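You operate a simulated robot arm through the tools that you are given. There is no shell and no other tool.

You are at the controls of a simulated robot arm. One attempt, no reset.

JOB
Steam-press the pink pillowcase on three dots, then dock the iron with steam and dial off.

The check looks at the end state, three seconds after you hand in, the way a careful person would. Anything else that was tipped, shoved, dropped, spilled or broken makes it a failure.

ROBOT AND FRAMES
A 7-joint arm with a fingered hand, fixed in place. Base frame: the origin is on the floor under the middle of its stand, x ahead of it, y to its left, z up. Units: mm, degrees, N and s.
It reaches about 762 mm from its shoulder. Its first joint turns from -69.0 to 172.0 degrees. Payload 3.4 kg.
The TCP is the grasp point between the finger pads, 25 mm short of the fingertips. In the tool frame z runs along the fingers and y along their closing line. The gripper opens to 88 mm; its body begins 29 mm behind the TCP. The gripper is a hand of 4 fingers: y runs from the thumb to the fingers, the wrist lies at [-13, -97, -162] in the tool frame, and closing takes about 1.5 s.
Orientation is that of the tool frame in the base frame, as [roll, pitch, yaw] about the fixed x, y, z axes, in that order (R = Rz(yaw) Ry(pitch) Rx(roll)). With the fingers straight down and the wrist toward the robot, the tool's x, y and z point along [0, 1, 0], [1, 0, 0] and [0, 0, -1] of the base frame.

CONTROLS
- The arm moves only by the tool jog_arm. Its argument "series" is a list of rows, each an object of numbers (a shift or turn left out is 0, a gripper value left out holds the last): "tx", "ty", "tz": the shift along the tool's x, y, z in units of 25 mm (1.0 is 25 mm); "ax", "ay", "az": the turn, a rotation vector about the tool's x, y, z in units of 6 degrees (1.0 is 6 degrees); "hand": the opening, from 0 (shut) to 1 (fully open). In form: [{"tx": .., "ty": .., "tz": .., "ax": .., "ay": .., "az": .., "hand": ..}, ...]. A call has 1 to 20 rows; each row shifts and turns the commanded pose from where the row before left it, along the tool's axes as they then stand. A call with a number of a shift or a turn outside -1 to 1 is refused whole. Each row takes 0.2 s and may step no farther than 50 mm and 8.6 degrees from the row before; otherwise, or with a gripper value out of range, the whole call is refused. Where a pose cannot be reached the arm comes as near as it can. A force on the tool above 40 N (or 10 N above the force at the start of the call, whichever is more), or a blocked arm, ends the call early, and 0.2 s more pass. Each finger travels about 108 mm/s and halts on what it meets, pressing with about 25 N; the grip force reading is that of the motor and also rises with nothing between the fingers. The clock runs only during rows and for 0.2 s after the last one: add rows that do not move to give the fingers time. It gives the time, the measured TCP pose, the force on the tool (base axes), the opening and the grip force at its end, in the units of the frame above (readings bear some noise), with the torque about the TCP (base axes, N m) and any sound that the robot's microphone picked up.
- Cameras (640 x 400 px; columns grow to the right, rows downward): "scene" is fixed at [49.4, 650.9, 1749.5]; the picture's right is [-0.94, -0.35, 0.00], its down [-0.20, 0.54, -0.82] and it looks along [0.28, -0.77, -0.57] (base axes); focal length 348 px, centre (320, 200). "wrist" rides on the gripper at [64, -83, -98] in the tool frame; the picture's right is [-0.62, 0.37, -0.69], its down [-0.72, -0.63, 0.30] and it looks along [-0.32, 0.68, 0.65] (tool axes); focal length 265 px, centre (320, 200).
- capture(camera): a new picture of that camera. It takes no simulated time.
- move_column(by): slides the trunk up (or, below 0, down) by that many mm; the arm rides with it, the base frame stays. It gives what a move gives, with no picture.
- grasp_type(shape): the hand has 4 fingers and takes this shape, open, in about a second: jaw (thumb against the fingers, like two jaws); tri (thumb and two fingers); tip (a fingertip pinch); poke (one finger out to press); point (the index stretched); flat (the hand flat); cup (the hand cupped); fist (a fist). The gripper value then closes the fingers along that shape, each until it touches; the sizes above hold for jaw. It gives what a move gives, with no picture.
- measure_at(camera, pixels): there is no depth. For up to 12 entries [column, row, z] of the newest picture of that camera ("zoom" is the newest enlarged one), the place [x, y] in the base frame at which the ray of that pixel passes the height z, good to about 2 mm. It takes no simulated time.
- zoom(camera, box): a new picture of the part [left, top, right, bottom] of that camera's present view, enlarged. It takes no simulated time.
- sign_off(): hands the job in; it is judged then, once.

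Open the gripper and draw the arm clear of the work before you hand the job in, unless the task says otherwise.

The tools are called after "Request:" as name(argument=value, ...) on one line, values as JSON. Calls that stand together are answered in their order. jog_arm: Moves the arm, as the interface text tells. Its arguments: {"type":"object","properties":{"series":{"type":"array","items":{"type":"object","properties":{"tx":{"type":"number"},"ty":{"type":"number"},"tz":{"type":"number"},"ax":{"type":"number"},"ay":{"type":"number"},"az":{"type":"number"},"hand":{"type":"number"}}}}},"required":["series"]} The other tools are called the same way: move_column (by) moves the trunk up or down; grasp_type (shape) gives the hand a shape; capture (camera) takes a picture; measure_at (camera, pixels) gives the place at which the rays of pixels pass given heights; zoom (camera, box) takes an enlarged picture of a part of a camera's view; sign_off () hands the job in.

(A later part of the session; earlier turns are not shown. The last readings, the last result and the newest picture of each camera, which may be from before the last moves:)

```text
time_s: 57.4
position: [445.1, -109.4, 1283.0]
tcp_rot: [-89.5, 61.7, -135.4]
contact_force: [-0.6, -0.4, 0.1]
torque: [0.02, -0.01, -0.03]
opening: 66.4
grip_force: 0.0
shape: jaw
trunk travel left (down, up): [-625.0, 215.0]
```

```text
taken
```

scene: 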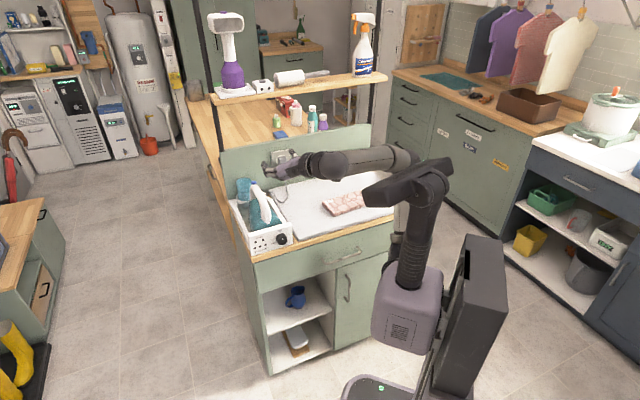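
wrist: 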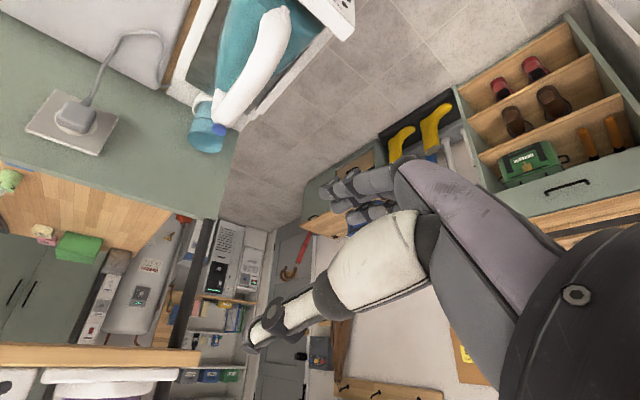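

Reach is fine 67 mm off the dial. I lower the trunk in steps, first 220 mm, checking the pictures.

Request:
move_column(by=-220)

Request:
capture(camera="scene")

Request:
capture(camera="wrist")

```text
time_s: 59.7
position: [444.9, -107.7, 1062.7]
tcp_rot: [-89.5, 61.7, -135.2]
contact_force: [-1.5, 0.4, -0.6]
torque: [-0.01, 0.03, 0.02]
opening: 66.3
grip_force: 0.0
shape: jaw
trunk travel left (down, up): [-405.0, 435.0]
```

```text
taken
```

scene: 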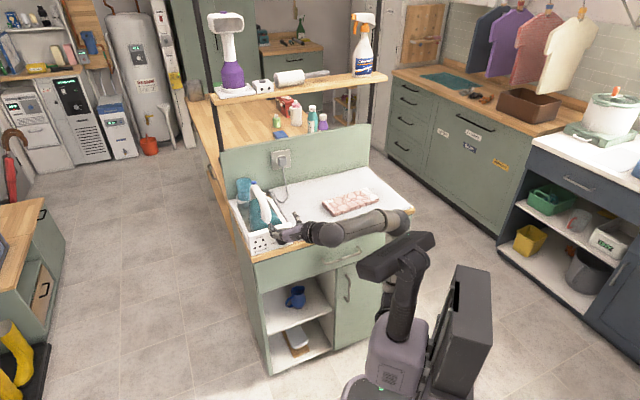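

```text
taken
```

wrist: 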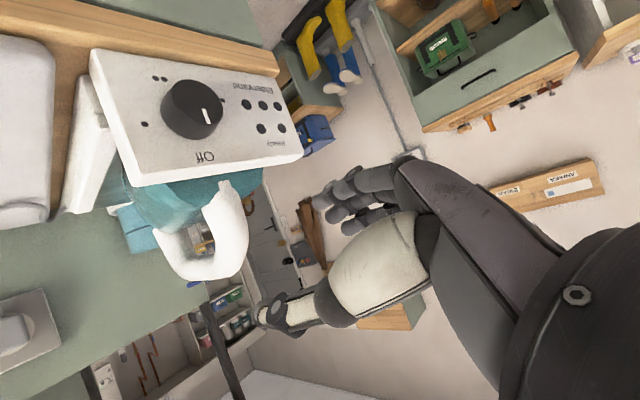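

Excellent view of the panel (upside down) at wrist (195, 115): the labels are •, ••, ••• around the knob. I zoom to see the angles.

Request:
zoom(camera="wrist", box=[80, 40, 310, 190])

Request:
zoom(camera="wrist", box=[130, 60, 240, 170])

Request:
zoom(camera="wrist", box=[110, 160, 290, 300])

```text
2.67 times, centred on (195, 115) of wrist
```

zoom: 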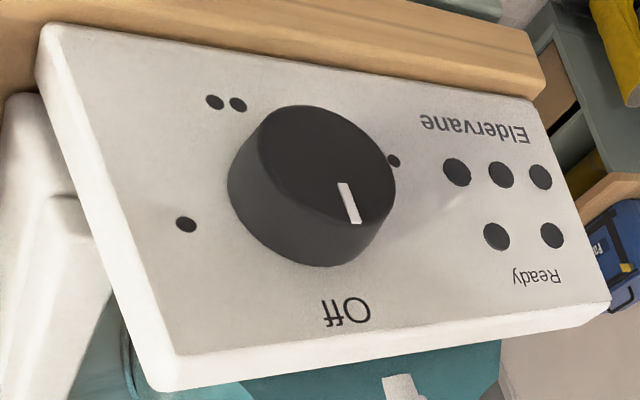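

```text
3.64 times, centred on (185, 115) of wrist
```

zoom: 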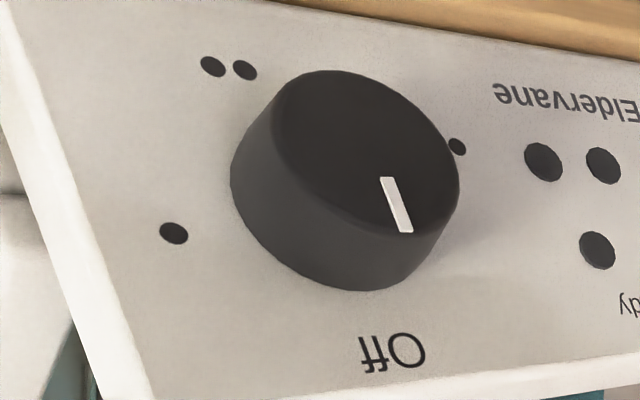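

```text
2.86 times, centred on (200, 230) of wrist
```

zoom: 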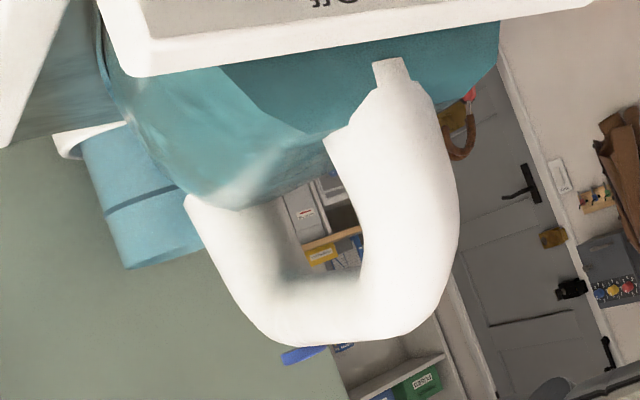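

I intersect these label rays with the panel plane to get the dial's centre and setting angles.

Request:
measure_at(camera="wrist", pixels=[[144.9, 124.1, 940], [144.9, 124.1, 960], [160, 78.7, 910], [160, 78.7, 930], [222.65, 100.2, 920], [222.65, 100.2, 940], [204.8, 156.75, 960], [204.8, 156.75, 980], [198.2, 101.3, 935], [198.2, 101.3, 955], [205.9, 116.4, 940], [205.9, 116.4, 960]])

```text
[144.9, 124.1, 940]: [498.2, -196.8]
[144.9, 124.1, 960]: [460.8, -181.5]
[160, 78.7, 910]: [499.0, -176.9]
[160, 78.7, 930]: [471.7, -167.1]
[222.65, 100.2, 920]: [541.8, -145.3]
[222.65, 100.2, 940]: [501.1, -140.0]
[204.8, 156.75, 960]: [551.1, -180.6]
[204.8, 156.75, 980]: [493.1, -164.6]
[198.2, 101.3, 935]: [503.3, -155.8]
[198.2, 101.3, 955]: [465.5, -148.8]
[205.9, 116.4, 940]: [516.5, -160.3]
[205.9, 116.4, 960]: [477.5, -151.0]
```

The labels lie at 0°, 80°, 160° and 240° clockwise around the axis at (501.6, -166.4, 945); my hand is on that axis in plan. I lower the last 117 mm to dial height, 80 mm off the panel.

Request:
move_column(by=-117.5)

Request:
capture(camera="scene")

Request:
capture(camera="wrist")

```text
time_s: 61.2
position: [444.7, -108.5, 944.5]
tcp_rot: [-89.4, 61.7, -135.2]
contact_force: [0.9, -0.4, -0.2]
torque: [0.0, 0.02, 0.01]
opening: 66.3
grip_force: 0.0
shape: jaw
trunk travel left (down, up): [-288.0, 552.0]
```

```text
taken
```

scene: 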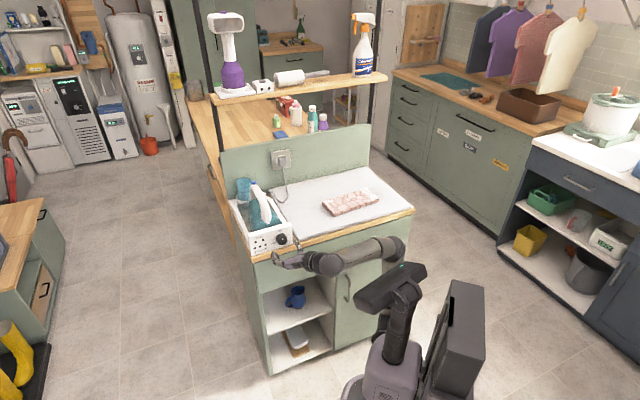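

```text
taken
```

wrist: 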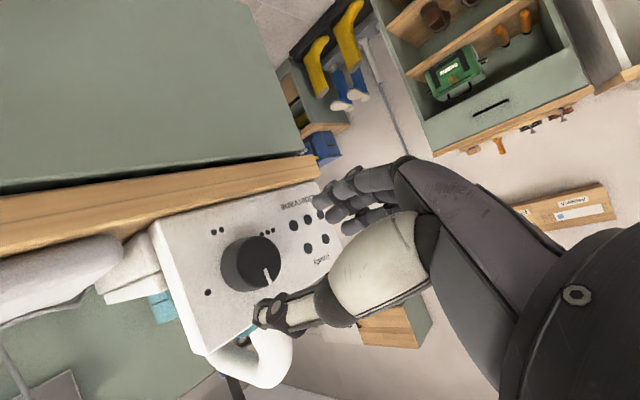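

The knob is at wrist (250, 265), between thumb (270, 312) and fingers (335, 200) along the advance direction. I advance 28 mm and look.

Request:
jog_arm(series=[{"tz": 0.56}, {"tz": 0.56}, {}])

Request:
zoom(camera="wrist", box=[170, 150, 410, 350])

```text
time_s: 62.0
position: [464.6, -127.5, 946.7]
tcp_rot: [-89.3, 61.7, -135.1]
contact_force: [0.0, 0.0, -0.6]
torque: [-0.02, -0.02, -0.02]
opening: 66.2
grip_force: 0.0
shape: jaw
trunk travel left (down, up): [-288.0, 552.0]
```

```text
2.00 times, centred on (290, 250) of wrist
```

zoom: 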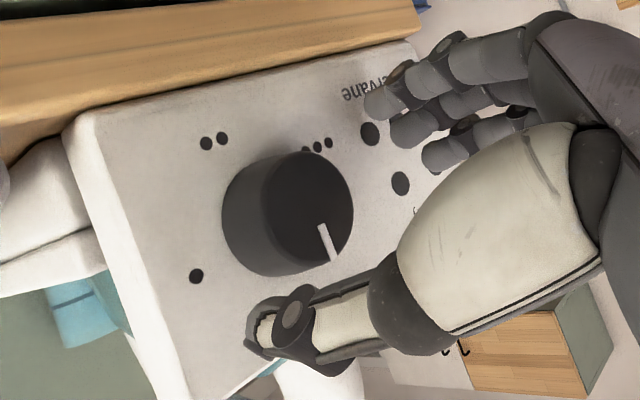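

Alignment looks right. I advance 24 mm more so the fingertips straddle the knob near the panel.

Request:
jog_arm(series=[{"tz": 0.32}, {"tz": 0.32}, {"tz": 0.32}, {}])

Request:
zoom(camera="wrist", box=[170, 150, 410, 350])

```text
time_s: 63.0
position: [480.4, -146.5, 946.1]
tcp_rot: [-89.6, 61.7, -135.4]
contact_force: [-0.3, -0.5, 1.1]
torque: [0.04, 0.01, 0.04]
opening: 66.2
grip_force: 0.1
shape: jaw
trunk travel left (down, up): [-288.0, 552.0]
```

```text
2.00 times, centred on (290, 250) of wrist
```

zoom: 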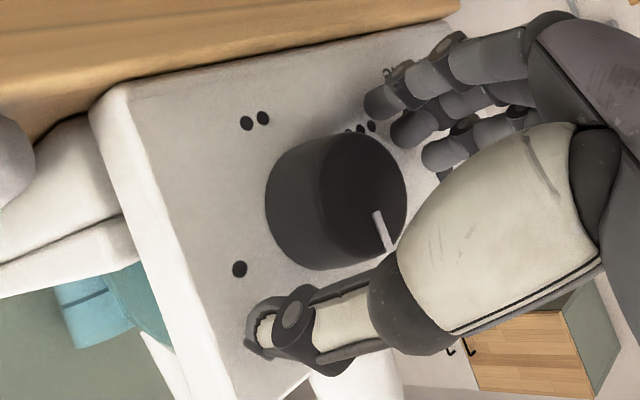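

Fingers straddle the knob. I close the hand on it.

Request:
jog_arm(series=[{"hand": 0.3}, {}, {}, {}, {}])

Request:
zoom(camera="wrist", box=[170, 150, 410, 350])

```text
time_s: 64.2
position: [480.5, -147.0, 946.3]
tcp_rot: [-89.4, 61.8, -135.2]
contact_force: [-1.7, -2.6, 2.0]
torque: [-0.05, -0.03, -0.05]
opening: 28.8
grip_force: 24.8
shape: jaw
trunk travel left (down, up): [-288.0, 552.0]
```

```text
2.00 times, centred on (290, 250) of wrist
```

zoom: 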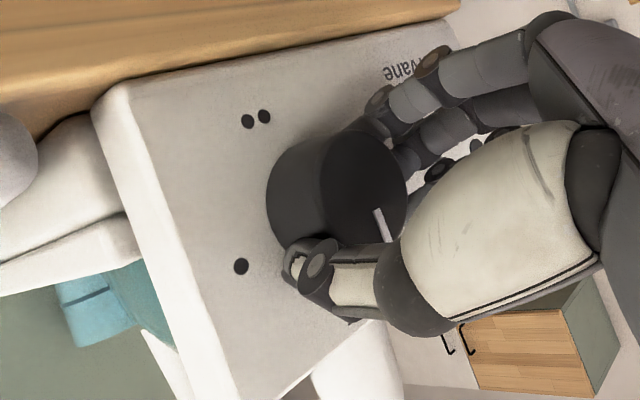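

It grips (24.8 N at 28.8 mm). I turn clockwise 18° and check the pointer.

Request:
jog_arm(series=[{"hand": 0.1}, {}, {"az": 0.7}, {"az": 0.7}, {"az": 0.8}, {"az": 0.8}, {}])

Request:
zoom(camera="wrist", box=[170, 150, 410, 350])

```text
time_s: 65.8
position: [480.0, -147.3, 946.4]
tcp_rot: [-88.6, 79.8, -134.5]
contact_force: [-5.0, -4.1, 1.0]
torque: [-0.07, 0.03, -0.13]
opening: 28.6
grip_force: 24.9
shape: jaw
trunk travel left (down, up): [-288.0, 552.0]
```

```text
2.00 times, centred on (290, 250) of wrist
```

zoom: 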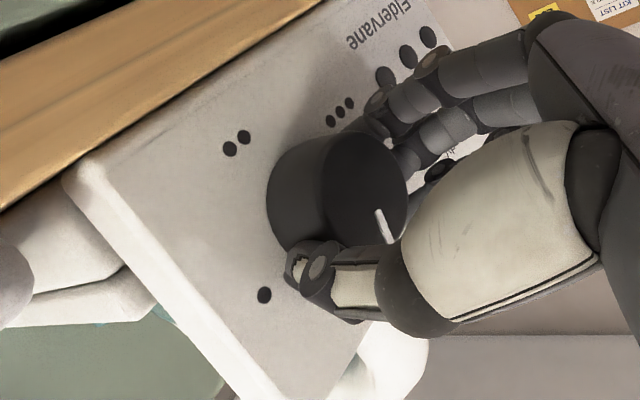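

The pointer turns with the hand, so the knob follows. I continue the stroke by 102° more.

Request:
jog_arm(series=[{"az": 1}, {"az": 1}, {"az": 1}, {"az": 1}, {"az": 1}, {"az": 1}, {"az": 1}, {"az": 1}, {"az": 1}, {"az": 1}, {"az": 1}, {"az": 1}, {"az": 1}, {"az": 1}, {"az": 1}, {"az": 1}, {"az": 1}, {}])

Request:
zoom(camera="wrist", box=[170, 150, 410, 350])

Request:
zoom(camera="scene", box=[220, 180, 360, 290])

```text
time_s: 69.6
position: [480.4, -146.9, 946.1]
tcp_rot: [89.8, -1.8, 44.3]
contact_force: [-5.0, -0.4, -4.4]
torque: [0.11, 0.05, -0.07]
opening: 28.5
grip_force: 25.0
shape: jaw
trunk travel left (down, up): [-288.0, 552.0]
```

```text
2.00 times, centred on (290, 250) of wrist
```

zoom: 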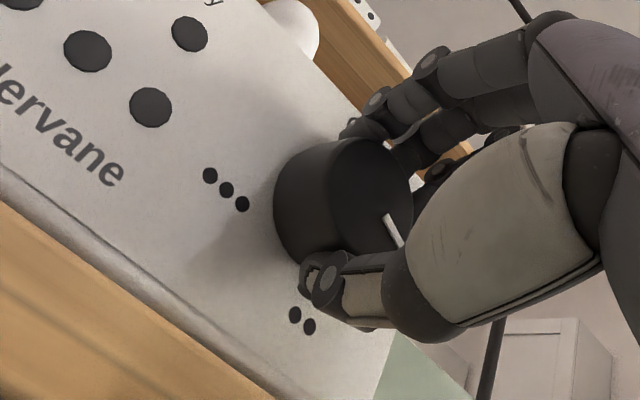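

```text
3.64 times, centred on (290, 235) of scene
```

zoom: 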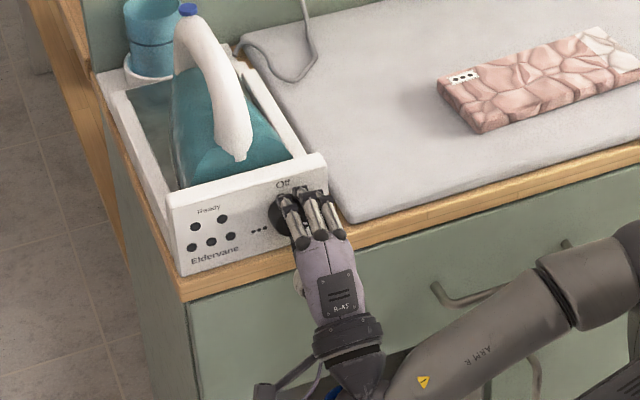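

The first 120° stroke is done (knob turned with the hand). I open slightly, retract 33 mm, and roll back -120° for the second grasp.

Request:
jog_arm(series=[{"hand": 0.5}, {}, {}, {"tz": -0.44}, {"tz": -0.44}, {"tz": -0.44}, {}])

Request:
capture(camera="wrist")

Request:
zoom(camera="scene", box=[230, 190, 330, 270])

```text
time_s: 71.2
position: [457.8, -121.2, 945.3]
tcp_rot: [89.7, -1.8, 44.2]
contact_force: [0.0, -0.6, -0.3]
torque: [0.06, 0.0, -0.01]
opening: 43.3
grip_force: 0.0
shape: jaw
trunk travel left (down, up): [-288.0, 552.0]
```

```text
taken
```

wrist: 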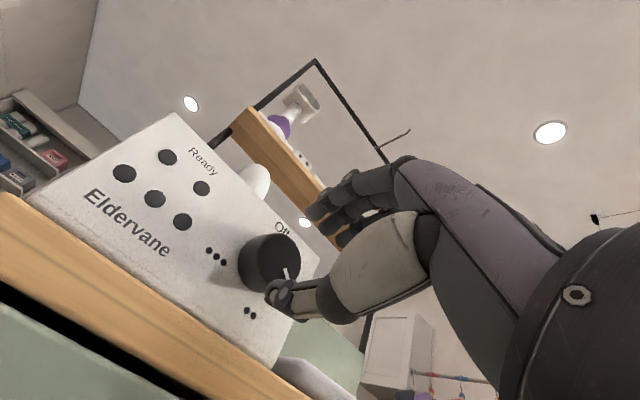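

```text
5.00 times, centred on (280, 230) of scene
```

zoom: 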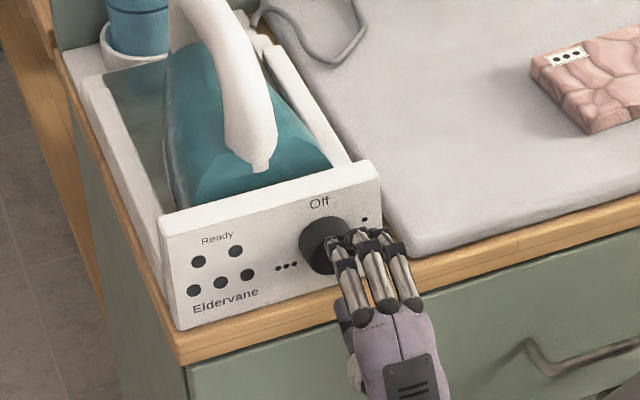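

The pointer is visible at wrist (286, 273). I zoom to check its angle.

Request:
zoom(camera="wrist", box=[200, 210, 330, 330])

```text
3.33 times, centred on (265, 270) of wrist
```

zoom: 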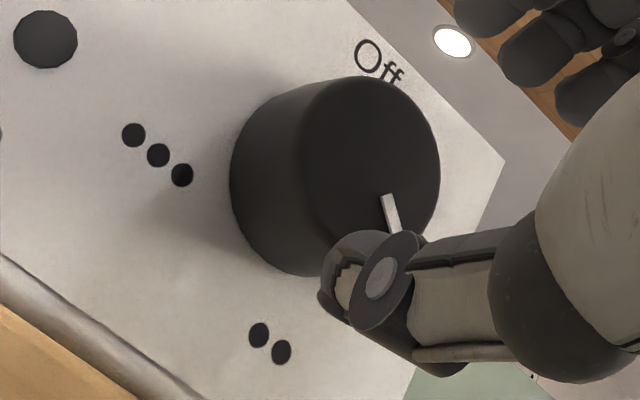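

The pointer is at about 120°, between • and ••, as expected. I roll back -120° and re-open.

Request:
jog_arm(series=[{"az": -1}, {"az": -1}, {"az": -1}, {"az": -1}, {"az": -1}, {"az": -1}, {"az": -1}, {"az": -1}, {"az": -1}, {"az": -1}, {"az": -1}, {"az": -1}, {"az": -1}, {"az": -1}, {"az": -1, "hand": 0.72}, {"az": -1}, {"az": -1}, {"az": -1}, {"az": -1}, {"az": -1}])

Request:
zoom(camera="wrist", box=[170, 150, 410, 350])

```text
time_s: 75.4
position: [459.0, -122.6, 945.8]
tcp_rot: [-89.4, 61.5, -135.1]
contact_force: [-0.1, 0.0, -0.1]
torque: [-0.01, -0.05, 0.01]
opening: 62.9
grip_force: 0.1
shape: jaw
trunk travel left (down, up): [-288.0, 552.0]
```

```text
2.00 times, centred on (290, 250) of wrist
```

zoom: 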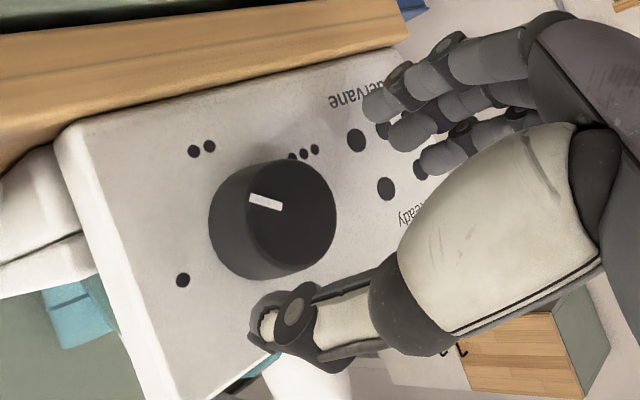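

The pointer lies midway between • and ••. I advance 32 mm again and grip.

Request:
jog_arm(series=[{"tz": 0.43}, {"tz": 0.43}, {"tz": 0.43}, {}, {"hand": 0.1}, {}, {}, {}, {}, {}])

Request:
zoom(camera="wrist", box=[170, 150, 410, 350])

```text
time_s: 77.6
position: [480.7, -145.6, 946.5]
tcp_rot: [-89.5, 61.7, -135.2]
contact_force: [-1.4, -3.1, 2.4]
torque: [-0.04, -0.03, -0.03]
opening: 29.0
grip_force: 25.0
shape: jaw
trunk travel left (down, up): [-288.0, 552.0]
```

```text
2.00 times, centred on (290, 250) of wrist
```

zoom: 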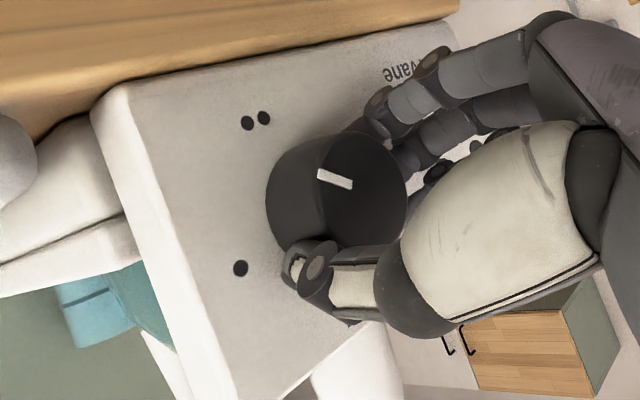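

Gripped at 29 mm. I turn another 120° clockwise.

Request:
jog_arm(series=[{"az": 1}, {"az": 1}, {"az": 1}, {"az": 1}, {"az": 1}, {"az": 1}, {"az": 1}, {"az": 1}, {"az": 1}, {"az": 1}, {"az": 1}, {"az": 1}, {"az": 1}, {"az": 1}, {"az": 1}, {"az": 1}, {"az": 1}, {"az": 1}, {"az": 1}, {}])

Request:
zoom(camera="wrist", box=[170, 150, 410, 350])

Request:
zoom(camera="scene", box=[230, 190, 330, 270])

```text
time_s: 81.8
position: [479.8, -144.6, 945.2]
tcp_rot: [89.8, 4.2, 44.2]
contact_force: [-2.6, -4.0, -1.3]
torque: [-0.01, 0.03, -0.08]
opening: 28.9
grip_force: 25.5
shape: jaw
trunk travel left (down, up): [-288.0, 552.0]
```

```text
2.00 times, centred on (290, 250) of wrist
```

zoom: 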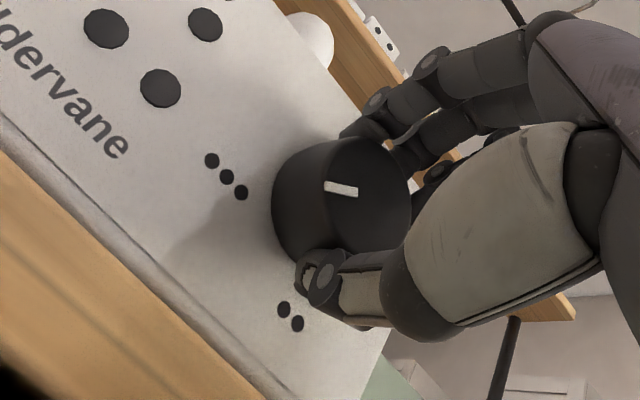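

```text
5.00 times, centred on (280, 230) of scene
```

zoom: 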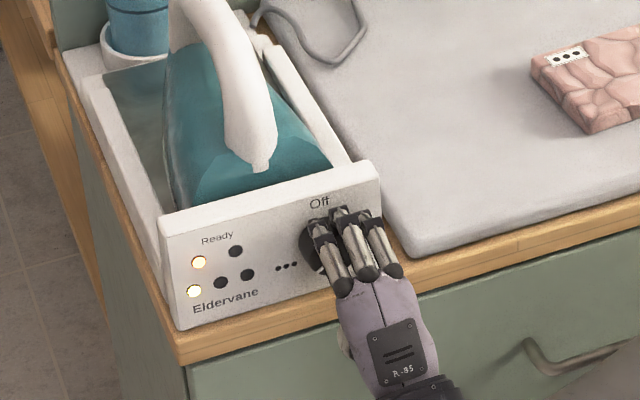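

Two lamps lit: the left of the top row and the left of the bottom row. I zoom at the lamps for detail.

Request:
zoom(camera="scene", box=[250, 225, 300, 258])

Request:
capture(camera="wrist")

```text
12.12 times, centred on (275, 242) of scene
```

zoom: 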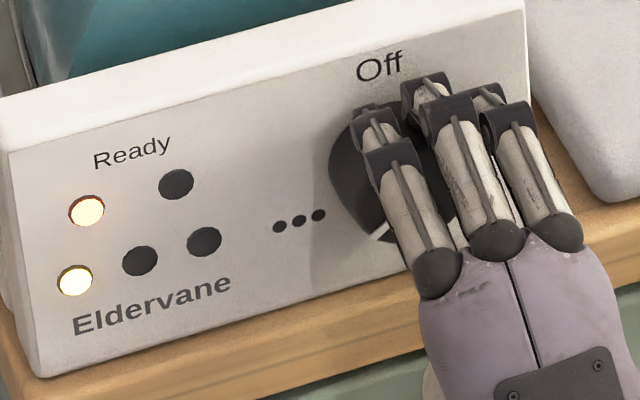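

```text
taken
```

wrist: 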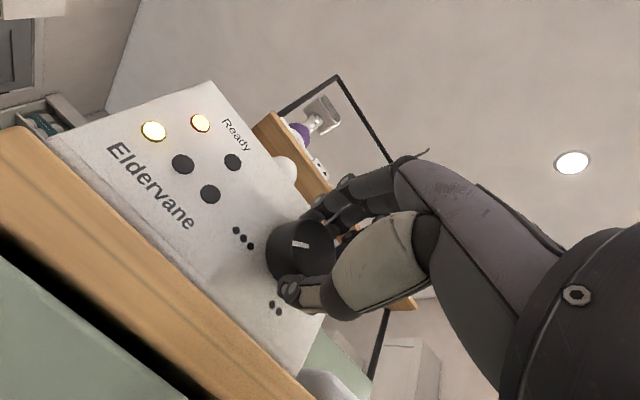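

The pointer is near 234°. I add 6° more, then release, retract and check.

Request:
jog_arm(series=[{"az": 0.5}, {"az": 0.5}, {}, {"hand": 0.5}, {}, {}, {"tz": -0.5}, {"tz": -0.5}, {"tz": -0.5}, {"tz": -0.5}, {"tz": -0.5}, {"tz": -0.5}])

Request:
capture(camera="wrist")

Request:
zoom(camera="scene", box=[250, 225, 300, 258])

```text
time_s: 84.4
position: [427.3, -90.9, 945.4]
tcp_rot: [89.8, -1.6, 44.3]
contact_force: [0.8, 0.0, 0.9]
torque: [-0.02, -0.02, -0.01]
opening: 43.8
grip_force: 0.0
shape: jaw
trunk travel left (down, up): [-288.0, 552.0]
```

```text
taken
```

wrist: 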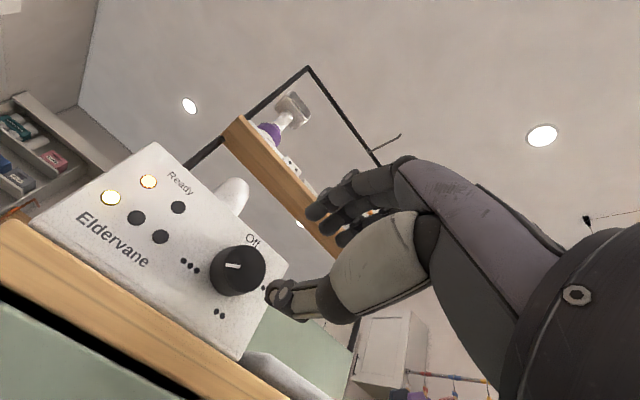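

```text
12.12 times, centred on (275, 242) of scene
```

zoom: 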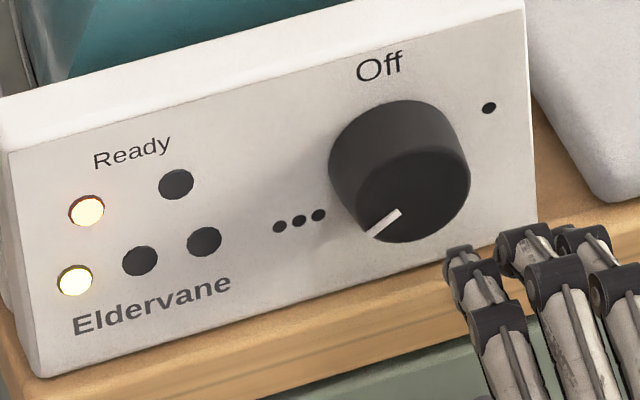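

The pointer reads about 237°, aimed at •••, and the heater lamp is on. I raise the trunk 300 mm, then turn the hand fingers-down for the iron.

Request:
move_column(by=300)

Request:
jog_arm(series=[{"ax": 1}, {"ax": 1}, {"ax": 1}, {"ax": 1}, {"ax": 1}, {"ax": 1}, {"ax": 1}, {"ax": 1}, {"ax": 1}, {"ax": 1}, {"ax": 1}, {"ax": 1}, {"ax": 1}, {"ax": 1}, {"ax": 1}])

Request:
zoom(camera="scene", box=[250, 225, 300, 258])

Request:
capture(camera="scene")

```text
time_s: 87.4
position: [427.4, -90.4, 1244.8]
tcp_rot: [89.8, -1.7, 44.4]
contact_force: [0.6, 0.5, -0.2]
torque: [0.01, 0.0, 0.0]
opening: 43.7
grip_force: 0.0
shape: jaw
trunk travel left (down, up): [-588.0, 252.0]
```

```text
time_s: 90.6
position: [428.4, -90.5, 1245.8]
tcp_rot: [179.9, -1.6, 44.4]
contact_force: [0.7, -0.5, 0.5]
torque: [0.01, -0.01, 0.03]
opening: 43.8
grip_force: 0.0
shape: jaw
trunk travel left (down, up): [-588.0, 252.0]
```

```text
12.12 times, centred on (275, 242) of scene
```

zoom: 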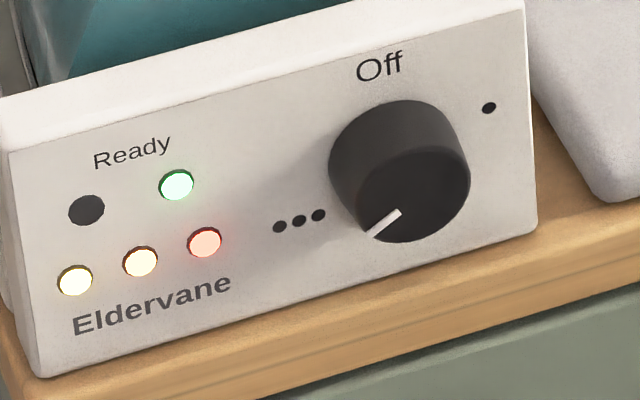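

```text
taken
```

scene: 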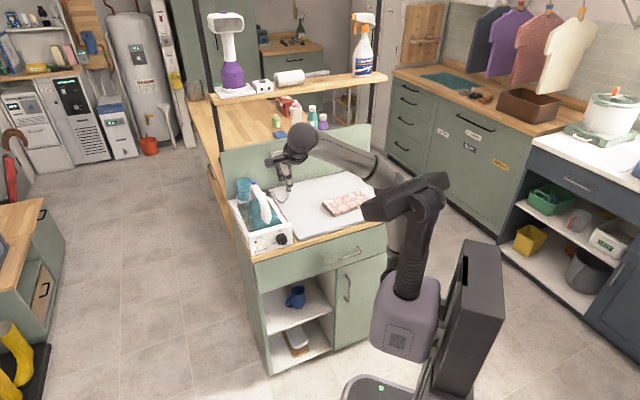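

Green Ready lamp is on with all three level lamps, so the iron is hot at •••. I move the hand over the iron at z 1245 toward the blue button, stopping short to look.

Request:
jog_arm(series=[{"ty": 0.96, "tx": 0.1}, {"ty": 0.96, "tx": 0.1}, {"ty": 0.96, "tx": 0.1}, {"ty": 0.96, "tx": 0.1}, {"ty": 0.96, "tx": 0.1}, {"ty": 0.96, "tx": 0.1}, {"ty": 0.96, "tx": 0.1}])

Request:
capture(camera="wrist")

Request:
capture(camera="scene")

```text
time_s: 92.2
position: [532.4, -183.9, 1229.2]
tcp_rot: [179.8, -1.6, 44.2]
contact_force: [-1.4, -0.4, 0.0]
torque: [-0.03, 0.01, 0.01]
opening: 43.5
grip_force: 0.1
shape: jaw
out of reach, approached as far as the arm can: row 5, 6, 7
trunk travel left (down, up): [-588.0, 252.0]
```

```text
taken
```

wrist: 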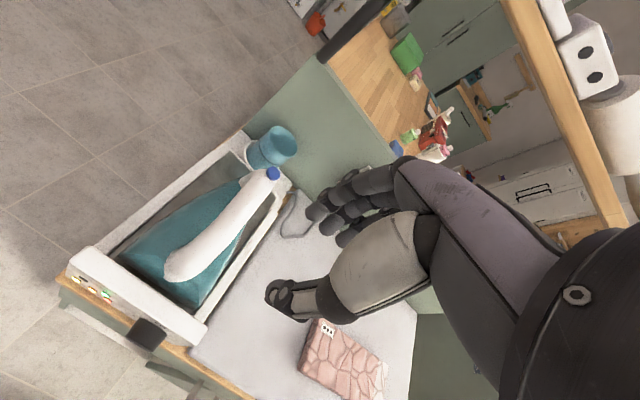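

```text
taken
```

scene: 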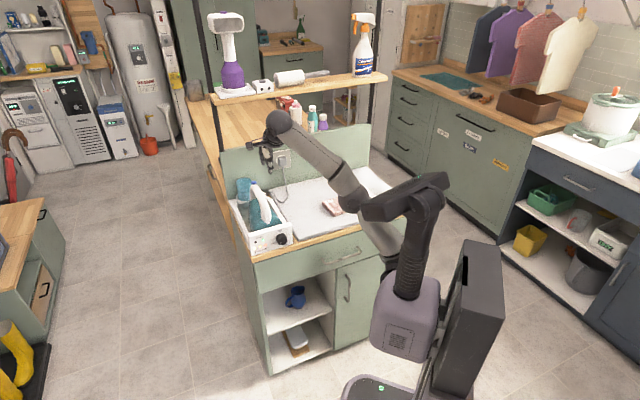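

The wrist is too high relative to the shoulder for this reach. I raise the trunk 150 mm and then bring the hand down relative to it.

Request:
move_column(by=120)

Request:
jog_arm(series=[{"tz": 1}, {"tz": 1}, {"tz": 1}, {"tz": 1}, {"tz": 0.8}])

Request:
move_column(by=80)

Request:
jog_arm(series=[{"tz": 1}, {"tz": 1}, {"tz": 1}])

Request:
capture(camera="scene")

```text
time_s: 93.7
position: [533.0, -182.7, 1350.5]
tcp_rot: [179.8, -1.8, 44.3]
contact_force: [0.7, 0.9, 0.0]
torque: [0.01, 0.03, 0.02]
opening: 43.7
grip_force: 0.0
shape: jaw
trunk travel left (down, up): [-708.0, 132.0]
```

```text
time_s: 94.9
position: [535.7, -180.6, 1230.5]
tcp_rot: [179.8, -1.7, 44.2]
contact_force: [0.2, 0.3, 0.1]
torque: [0.01, -0.02, -0.02]
opening: 43.6
grip_force: 0.0
shape: jaw
trunk travel left (down, up): [-708.0, 132.0]
```

```text
time_s: 96.0
position: [534.4, -181.1, 1309.5]
tcp_rot: [179.9, -1.7, 44.3]
contact_force: [0.7, -0.5, -0.3]
torque: [0.0, 0.03, -0.03]
opening: 43.8
grip_force: 0.0
shape: jaw
trunk travel left (down, up): [-788.0, 52.0]
```

```text
time_s: 96.8
position: [537.5, -180.6, 1235.2]
tcp_rot: [179.9, -1.6, 44.2]
contact_force: [-0.1, -0.3, -0.7]
torque: [0.01, -0.05, 0.0]
opening: 44.0
grip_force: 0.1
shape: jaw
trunk travel left (down, up): [-788.0, 52.0]
```

```text
taken
```

scene: 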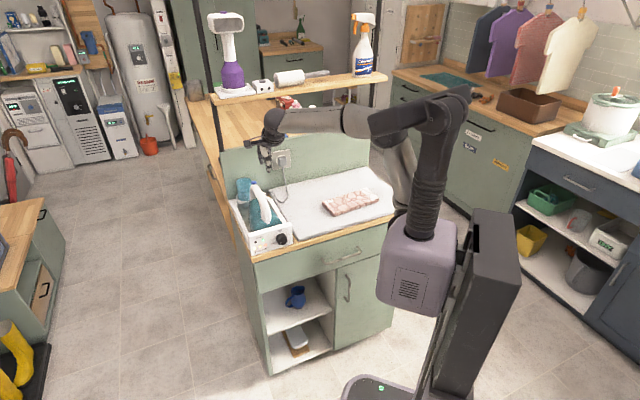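

Now in a good configuration. I change the hand to the poke shape here in free air and look where its fingertip is.

Request:
grasp_type(shape="poke")

Request:
capture(camera="wrist")

Request:
zoom(camera="scene", box=[225, 90, 325, 170])

```text
time_s: 97.7
position: [536.3, -180.3, 1234.4]
tcp_rot: [179.8, -1.6, 44.3]
contact_force: [0.1, -0.4, 0.0]
torque: [-0.03, -0.02, 0.0]
opening: 0.0
grip_force: 0.0
shape: poke
trunk travel left (down, up): [-788.0, 52.0]
```

```text
taken
```

wrist: 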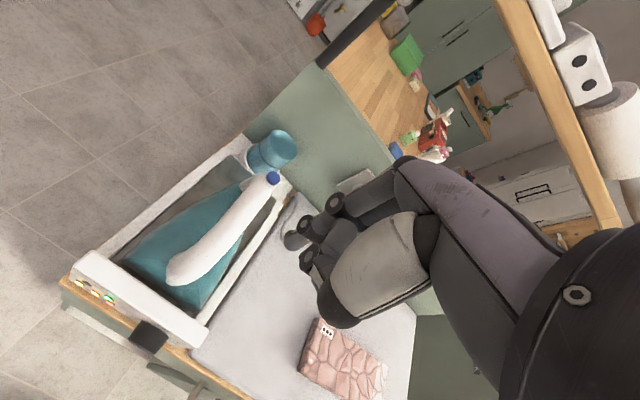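

```text
5.00 times, centred on (275, 130) of scene
```

zoom: 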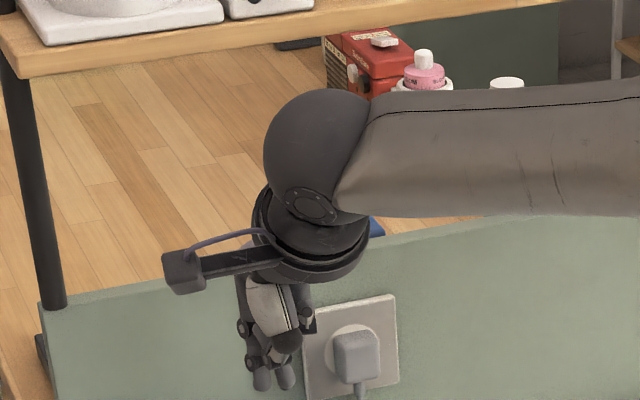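

I zoom on the hand in the wrist view to pinpoint the poking fingertip near (292, 240).

Request:
zoom(camera="wrist", box=[240, 160, 440, 340])

Request:
zoom(camera="scene", box=[245, 135, 295, 175])

```text
2.22 times, centred on (340, 250) of wrist
```

zoom: 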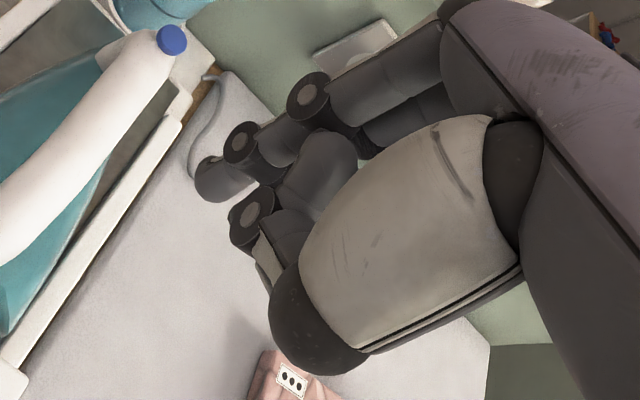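

```text
10.00 times, centred on (270, 155) of scene
```

zoom: 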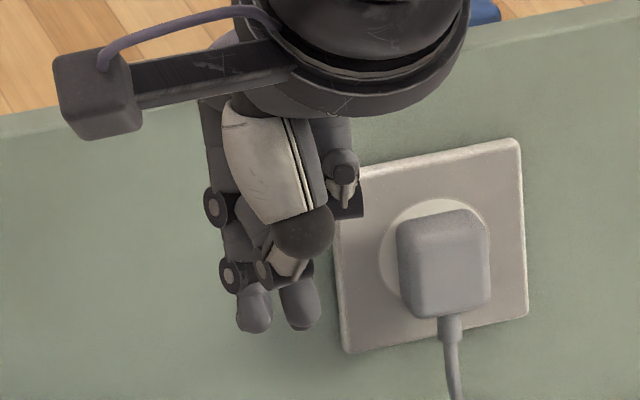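

The poke tip is not far out; I compare with the point shape.

Request:
grasp_type(shape="point")

Request:
zoom(camera="wrist", box=[240, 160, 440, 340])

Request:
zoom(camera="scene", box=[245, 135, 295, 175])

```text
time_s: 98.6
position: [536.8, -180.2, 1235.5]
tcp_rot: [179.8, -1.7, 44.3]
contact_force: [1.2, 0.1, 0.6]
torque: [0.02, -0.04, 0.01]
opening: 0.1
grip_force: 0.0
shape: point
trunk travel left (down, up): [-788.0, 52.0]
```

```text
2.22 times, centred on (340, 250) of wrist
```

zoom: 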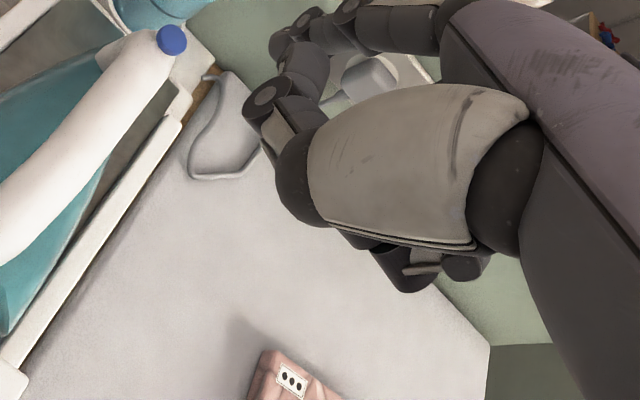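

```text
10.00 times, centred on (270, 155) of scene
```

zoom: 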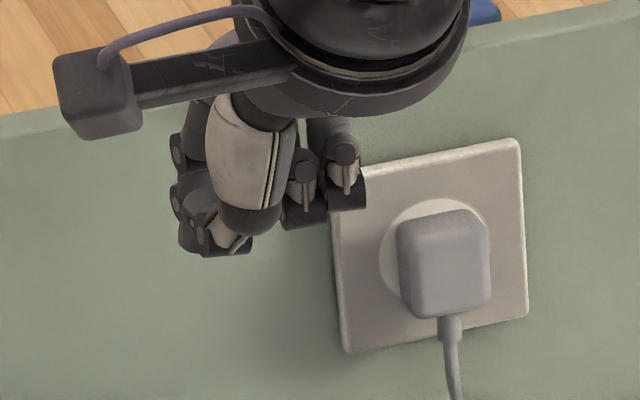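

Point stretches forward, not down, so poke is right for a downward press. I triangulate the poke fingertip seen before (same arm pose) with both cameras.

Request:
measure_at(camera="wrist", pixels=[[286, 244.6, 1190], [286, 244.6, 1210], [286, 244.6, 1230]])

Request:
measure_at(camera="scene", pixels=[[263.4, 168.2, 1190], [263.4, 168.2, 1210], [263.4, 168.2, 1230], [267.8, 168, 1190], [267.8, 168, 1210], [267.8, 168, 1230]])

Request:
grasp_type(shape="poke")

Request:
capture(camera="wrist")

```text
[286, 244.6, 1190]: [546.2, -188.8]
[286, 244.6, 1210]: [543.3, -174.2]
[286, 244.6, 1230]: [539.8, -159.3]
```

```text
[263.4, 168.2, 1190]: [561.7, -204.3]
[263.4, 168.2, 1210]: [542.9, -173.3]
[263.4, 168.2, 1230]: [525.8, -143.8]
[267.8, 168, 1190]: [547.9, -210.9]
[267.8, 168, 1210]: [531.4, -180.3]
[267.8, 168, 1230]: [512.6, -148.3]
```

```text
time_s: 99.5
position: [537.6, -181.0, 1234.7]
tcp_rot: [179.9, -1.7, 44.4]
contact_force: [0.3, -0.3, 0.2]
torque: [0.0, 0.04, 0.01]
opening: 0.0
grip_force: 0.1
shape: poke
trunk travel left (down, up): [-788.0, 52.0]
```

```text
taken
```

wrist: 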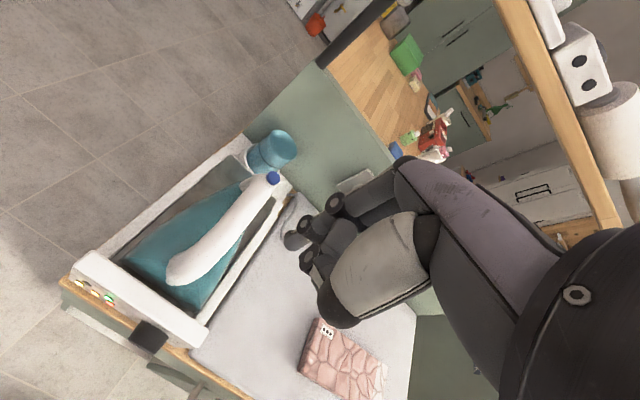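

The poke tip is at about 25 mm beyond the TCP, within 10 mm of its axis. Now I triangulate the blue button at wrist (273.4, 178) against the scene (253.6, 182).

Request:
measure_at(camera="wrist", pixels=[[273.4, 177.9, 1050], [273.4, 177.9, 1070], [273.4, 177.9, 1090], [174, 268, 1000], [174, 268, 1020]])

Request:
measure_at(camera="scene", pixels=[[253.6, 182.2, 1050], [253.6, 182.2, 1070], [253.6, 182.2, 1090]])

Request:
zoom(camera="wrist", box=[230, 120, 320, 220])

Request:
zoom(camera="wrist", box=[110, 150, 300, 310])

```text
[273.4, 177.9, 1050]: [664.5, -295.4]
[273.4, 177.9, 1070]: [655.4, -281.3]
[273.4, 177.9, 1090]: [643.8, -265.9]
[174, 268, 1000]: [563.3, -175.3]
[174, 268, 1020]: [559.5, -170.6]
```

```text
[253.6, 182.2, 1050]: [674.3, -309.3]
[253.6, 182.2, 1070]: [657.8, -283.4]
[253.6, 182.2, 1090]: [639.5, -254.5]
```

```text
4.00 times, centred on (275, 170) of wrist
```

zoom: 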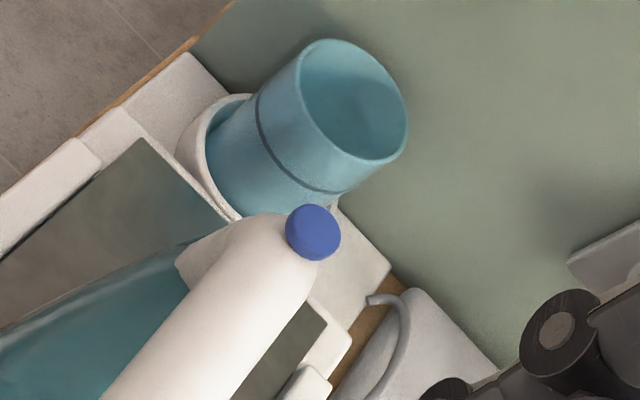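

```text
2.50 times, centred on (205, 230) of wrist
```

zoom: 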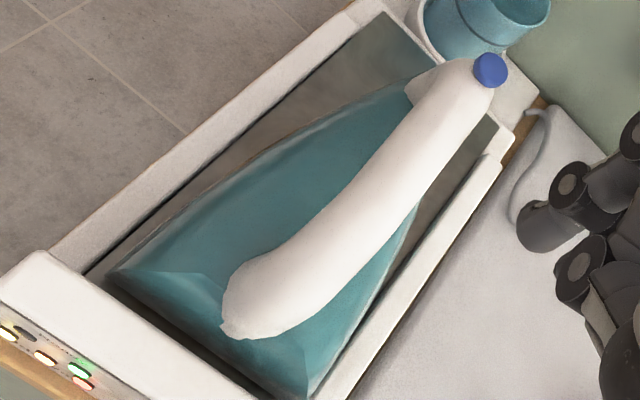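

The button top is at about (654, -279, 1075). I check the beaker rim height next to it for hand clearance.

Request:
measure_at(camera="wrist", pixels=[[283.3, 145.5, 1000], [283.3, 145.5, 1030], [283.3, 145.5, 1060]])

Request:
measure_at(camera="scene", pixels=[[243.8, 182.2, 1000], [243.8, 182.2, 1030], [243.8, 182.2, 1060]])

```text
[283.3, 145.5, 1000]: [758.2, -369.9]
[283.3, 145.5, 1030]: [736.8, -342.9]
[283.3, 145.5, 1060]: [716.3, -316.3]
```

```text
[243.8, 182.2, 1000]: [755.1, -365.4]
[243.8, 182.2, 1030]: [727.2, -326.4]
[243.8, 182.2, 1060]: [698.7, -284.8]
```

The beaker rim is only at z ≈ 990, no conflict. I move over the button to z ≈ 1140 (tip at 1115).

Request:
jog_arm(series=[{"ty": 0.866, "tx": 0.058, "tz": 0.4}, {"ty": 0.866, "tx": 0.058, "tz": 0.5}, {"ty": 0.866, "tx": 0.058, "tz": 0.55}, {"ty": 0.866, "tx": 0.058, "tz": 0.55}, {"ty": 0.866, "tx": 0.058, "tz": 0.6}, {"ty": 0.866, "tx": 0.058, "tz": 0.6}, {"ty": 0.866, "tx": 0.058, "tz": 0.6}, {}])

Request:
capture(camera="wrist")

Request:
zoom(camera="scene", box=[215, 110, 315, 210])

```text
time_s: 101.3
position: [653.1, -277.4, 1142.0]
tcp_rot: [179.7, -1.6, 44.3]
contact_force: [0.0, 0.1, 0.7]
torque: [0.0, 0.0, -0.03]
opening: 0.1
grip_force: 0.1
shape: poke
trunk travel left (down, up): [-788.0, 52.0]
```

```text
taken
```

wrist: 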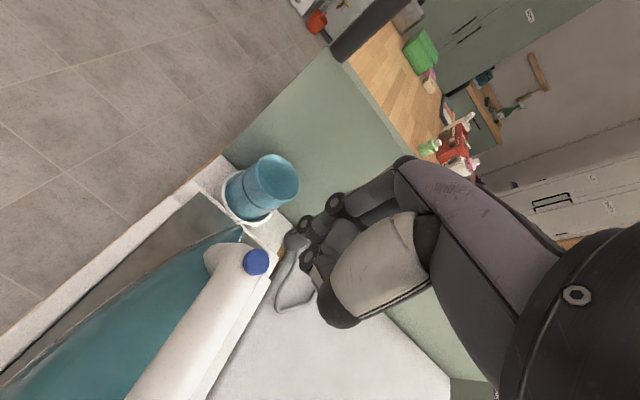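

```text
4.00 times, centred on (265, 160) of scene
```

zoom: 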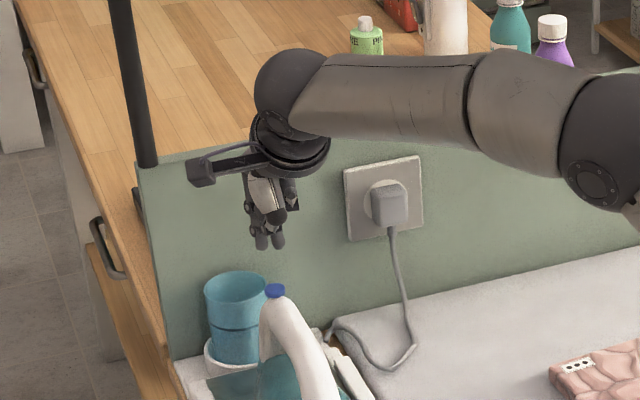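

I re-measure the button in this closer view at (257, 262) and compute where the fingertip will land.

Request:
zoom(camera="wrist", box=[200, 200, 360, 330])

Request:
measure_at(camera="wrist", pixels=[[257, 262, 1070], [257, 262, 1075], [257, 262, 1080], [286, 244.6, 1117], [286, 244.6, 1110]])

Request:
measure_at(camera="scene", pixels=[[253.6, 182.2, 1070], [253.6, 182.2, 1075], [250.7, 172, 1117], [254.7, 171.5, 1117]])

```text
3.08 times, centred on (280, 265) of wrist
```

zoom: 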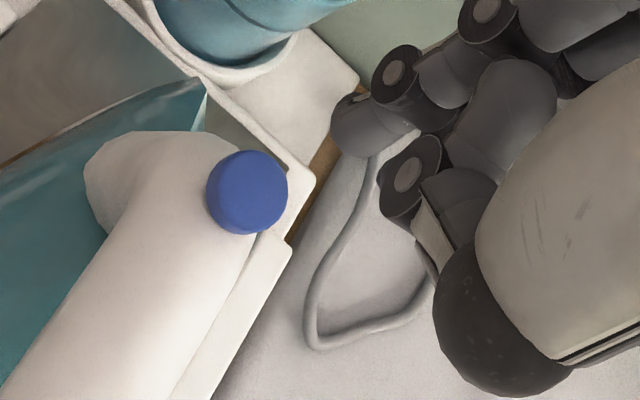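

```text
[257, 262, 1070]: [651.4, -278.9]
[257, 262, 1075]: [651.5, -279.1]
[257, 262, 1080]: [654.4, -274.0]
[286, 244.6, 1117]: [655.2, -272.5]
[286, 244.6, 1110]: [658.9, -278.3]
```

```text
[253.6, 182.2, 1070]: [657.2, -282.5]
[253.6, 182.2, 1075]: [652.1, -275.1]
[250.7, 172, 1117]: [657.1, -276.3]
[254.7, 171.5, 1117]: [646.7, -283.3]
```

The tip is 5 mm off in +x; I correct and descend to just above the button.

Request:
jog_arm(series=[{"tx": -0.2, "tz": 0.5}, {"tz": 0.5}, {"tz": 0.4}, {}])

Request:
zoom(camera="wrist", box=[200, 200, 360, 330])

Request:
zoom(camera="scene", box=[230, 150, 290, 210])

```text
time_s: 102.3
position: [650.2, -281.5, 1106.5]
tcp_rot: [179.8, -1.6, 44.3]
contact_force: [-0.5, -0.4, 0.5]
torque: [-0.04, 0.04, -0.02]
opening: 0.0
grip_force: 0.1
shape: poke
trunk travel left (down, up): [-788.0, 52.0]
```

```text
3.08 times, centred on (280, 265) of wrist
```

zoom: 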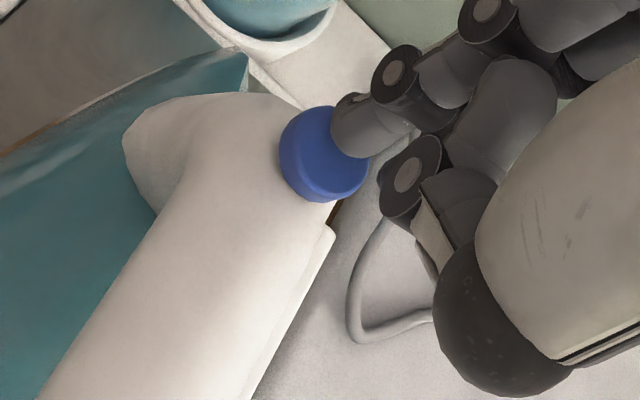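

```text
6.67 times, centred on (260, 180) of scene
```

zoom: 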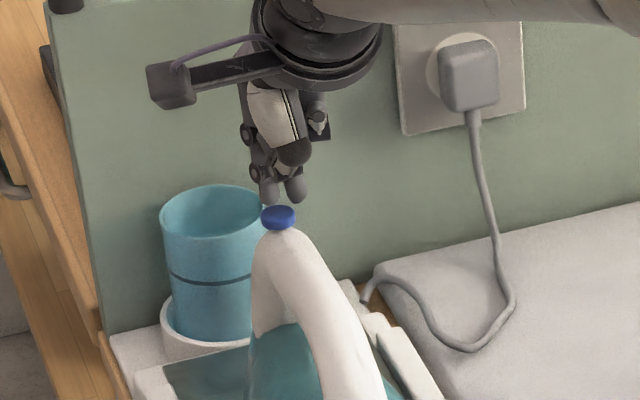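

The tip is right above the button. I press down in 2.5 mm steps.

Request:
jog_arm(series=[{"tz": 0.1}, {"tz": 0.1}, {"tz": 0.1}, {}])

Request:
zoom(camera="scene", box=[230, 150, 290, 210])

```text
time_s: 103.3
position: [649.9, -282.1, 1099.3]
tcp_rot: [179.8, -1.6, 44.3]
contact_force: [1.4, -0.2, 2.3]
torque: [-0.03, 0.03, -0.03]
opening: 0.2
grip_force: 0.1
shape: poke
trunk travel left (down, up): [-788.0, 52.0]
heard: click
```

```text
6.67 times, centred on (260, 180) of scene
```

zoom: 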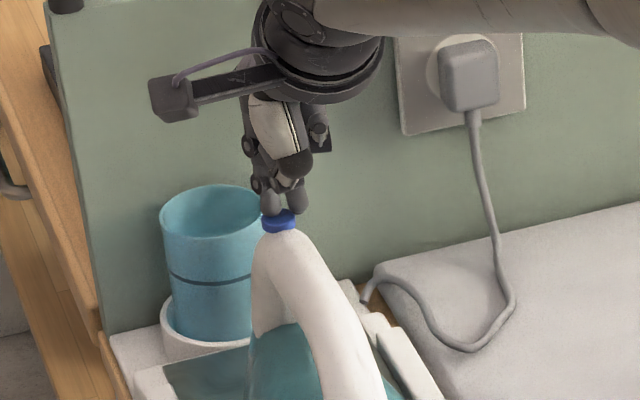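

A click was heard: the steam button went in. I lift straight up and look for steam.

Request:
jog_arm(series=[{"tz": -0.3}, {"tz": -0.8}, {"tz": -1}, {"tz": -1}, {"tz": -1}])

Request:
capture(camera="wrist")

Request:
zoom(camera="scene", box=[220, 160, 320, 260])

```text
time_s: 104.5
position: [647.0, -284.0, 1201.2]
tcp_rot: [179.9, -1.7, 44.3]
contact_force: [0.2, 0.4, 0.1]
torque: [-0.01, -0.04, -0.02]
opening: 0.0
grip_force: 0.1
shape: poke
trunk travel left (down, up): [-788.0, 52.0]
```

```text
taken
```

wrist: 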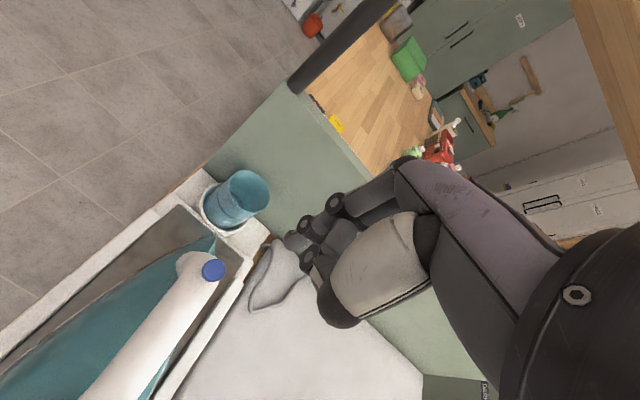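

```text
4.00 times, centred on (270, 210) of scene
```

zoom: 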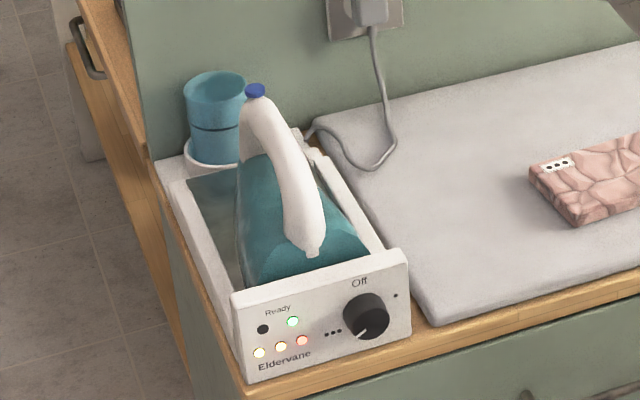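

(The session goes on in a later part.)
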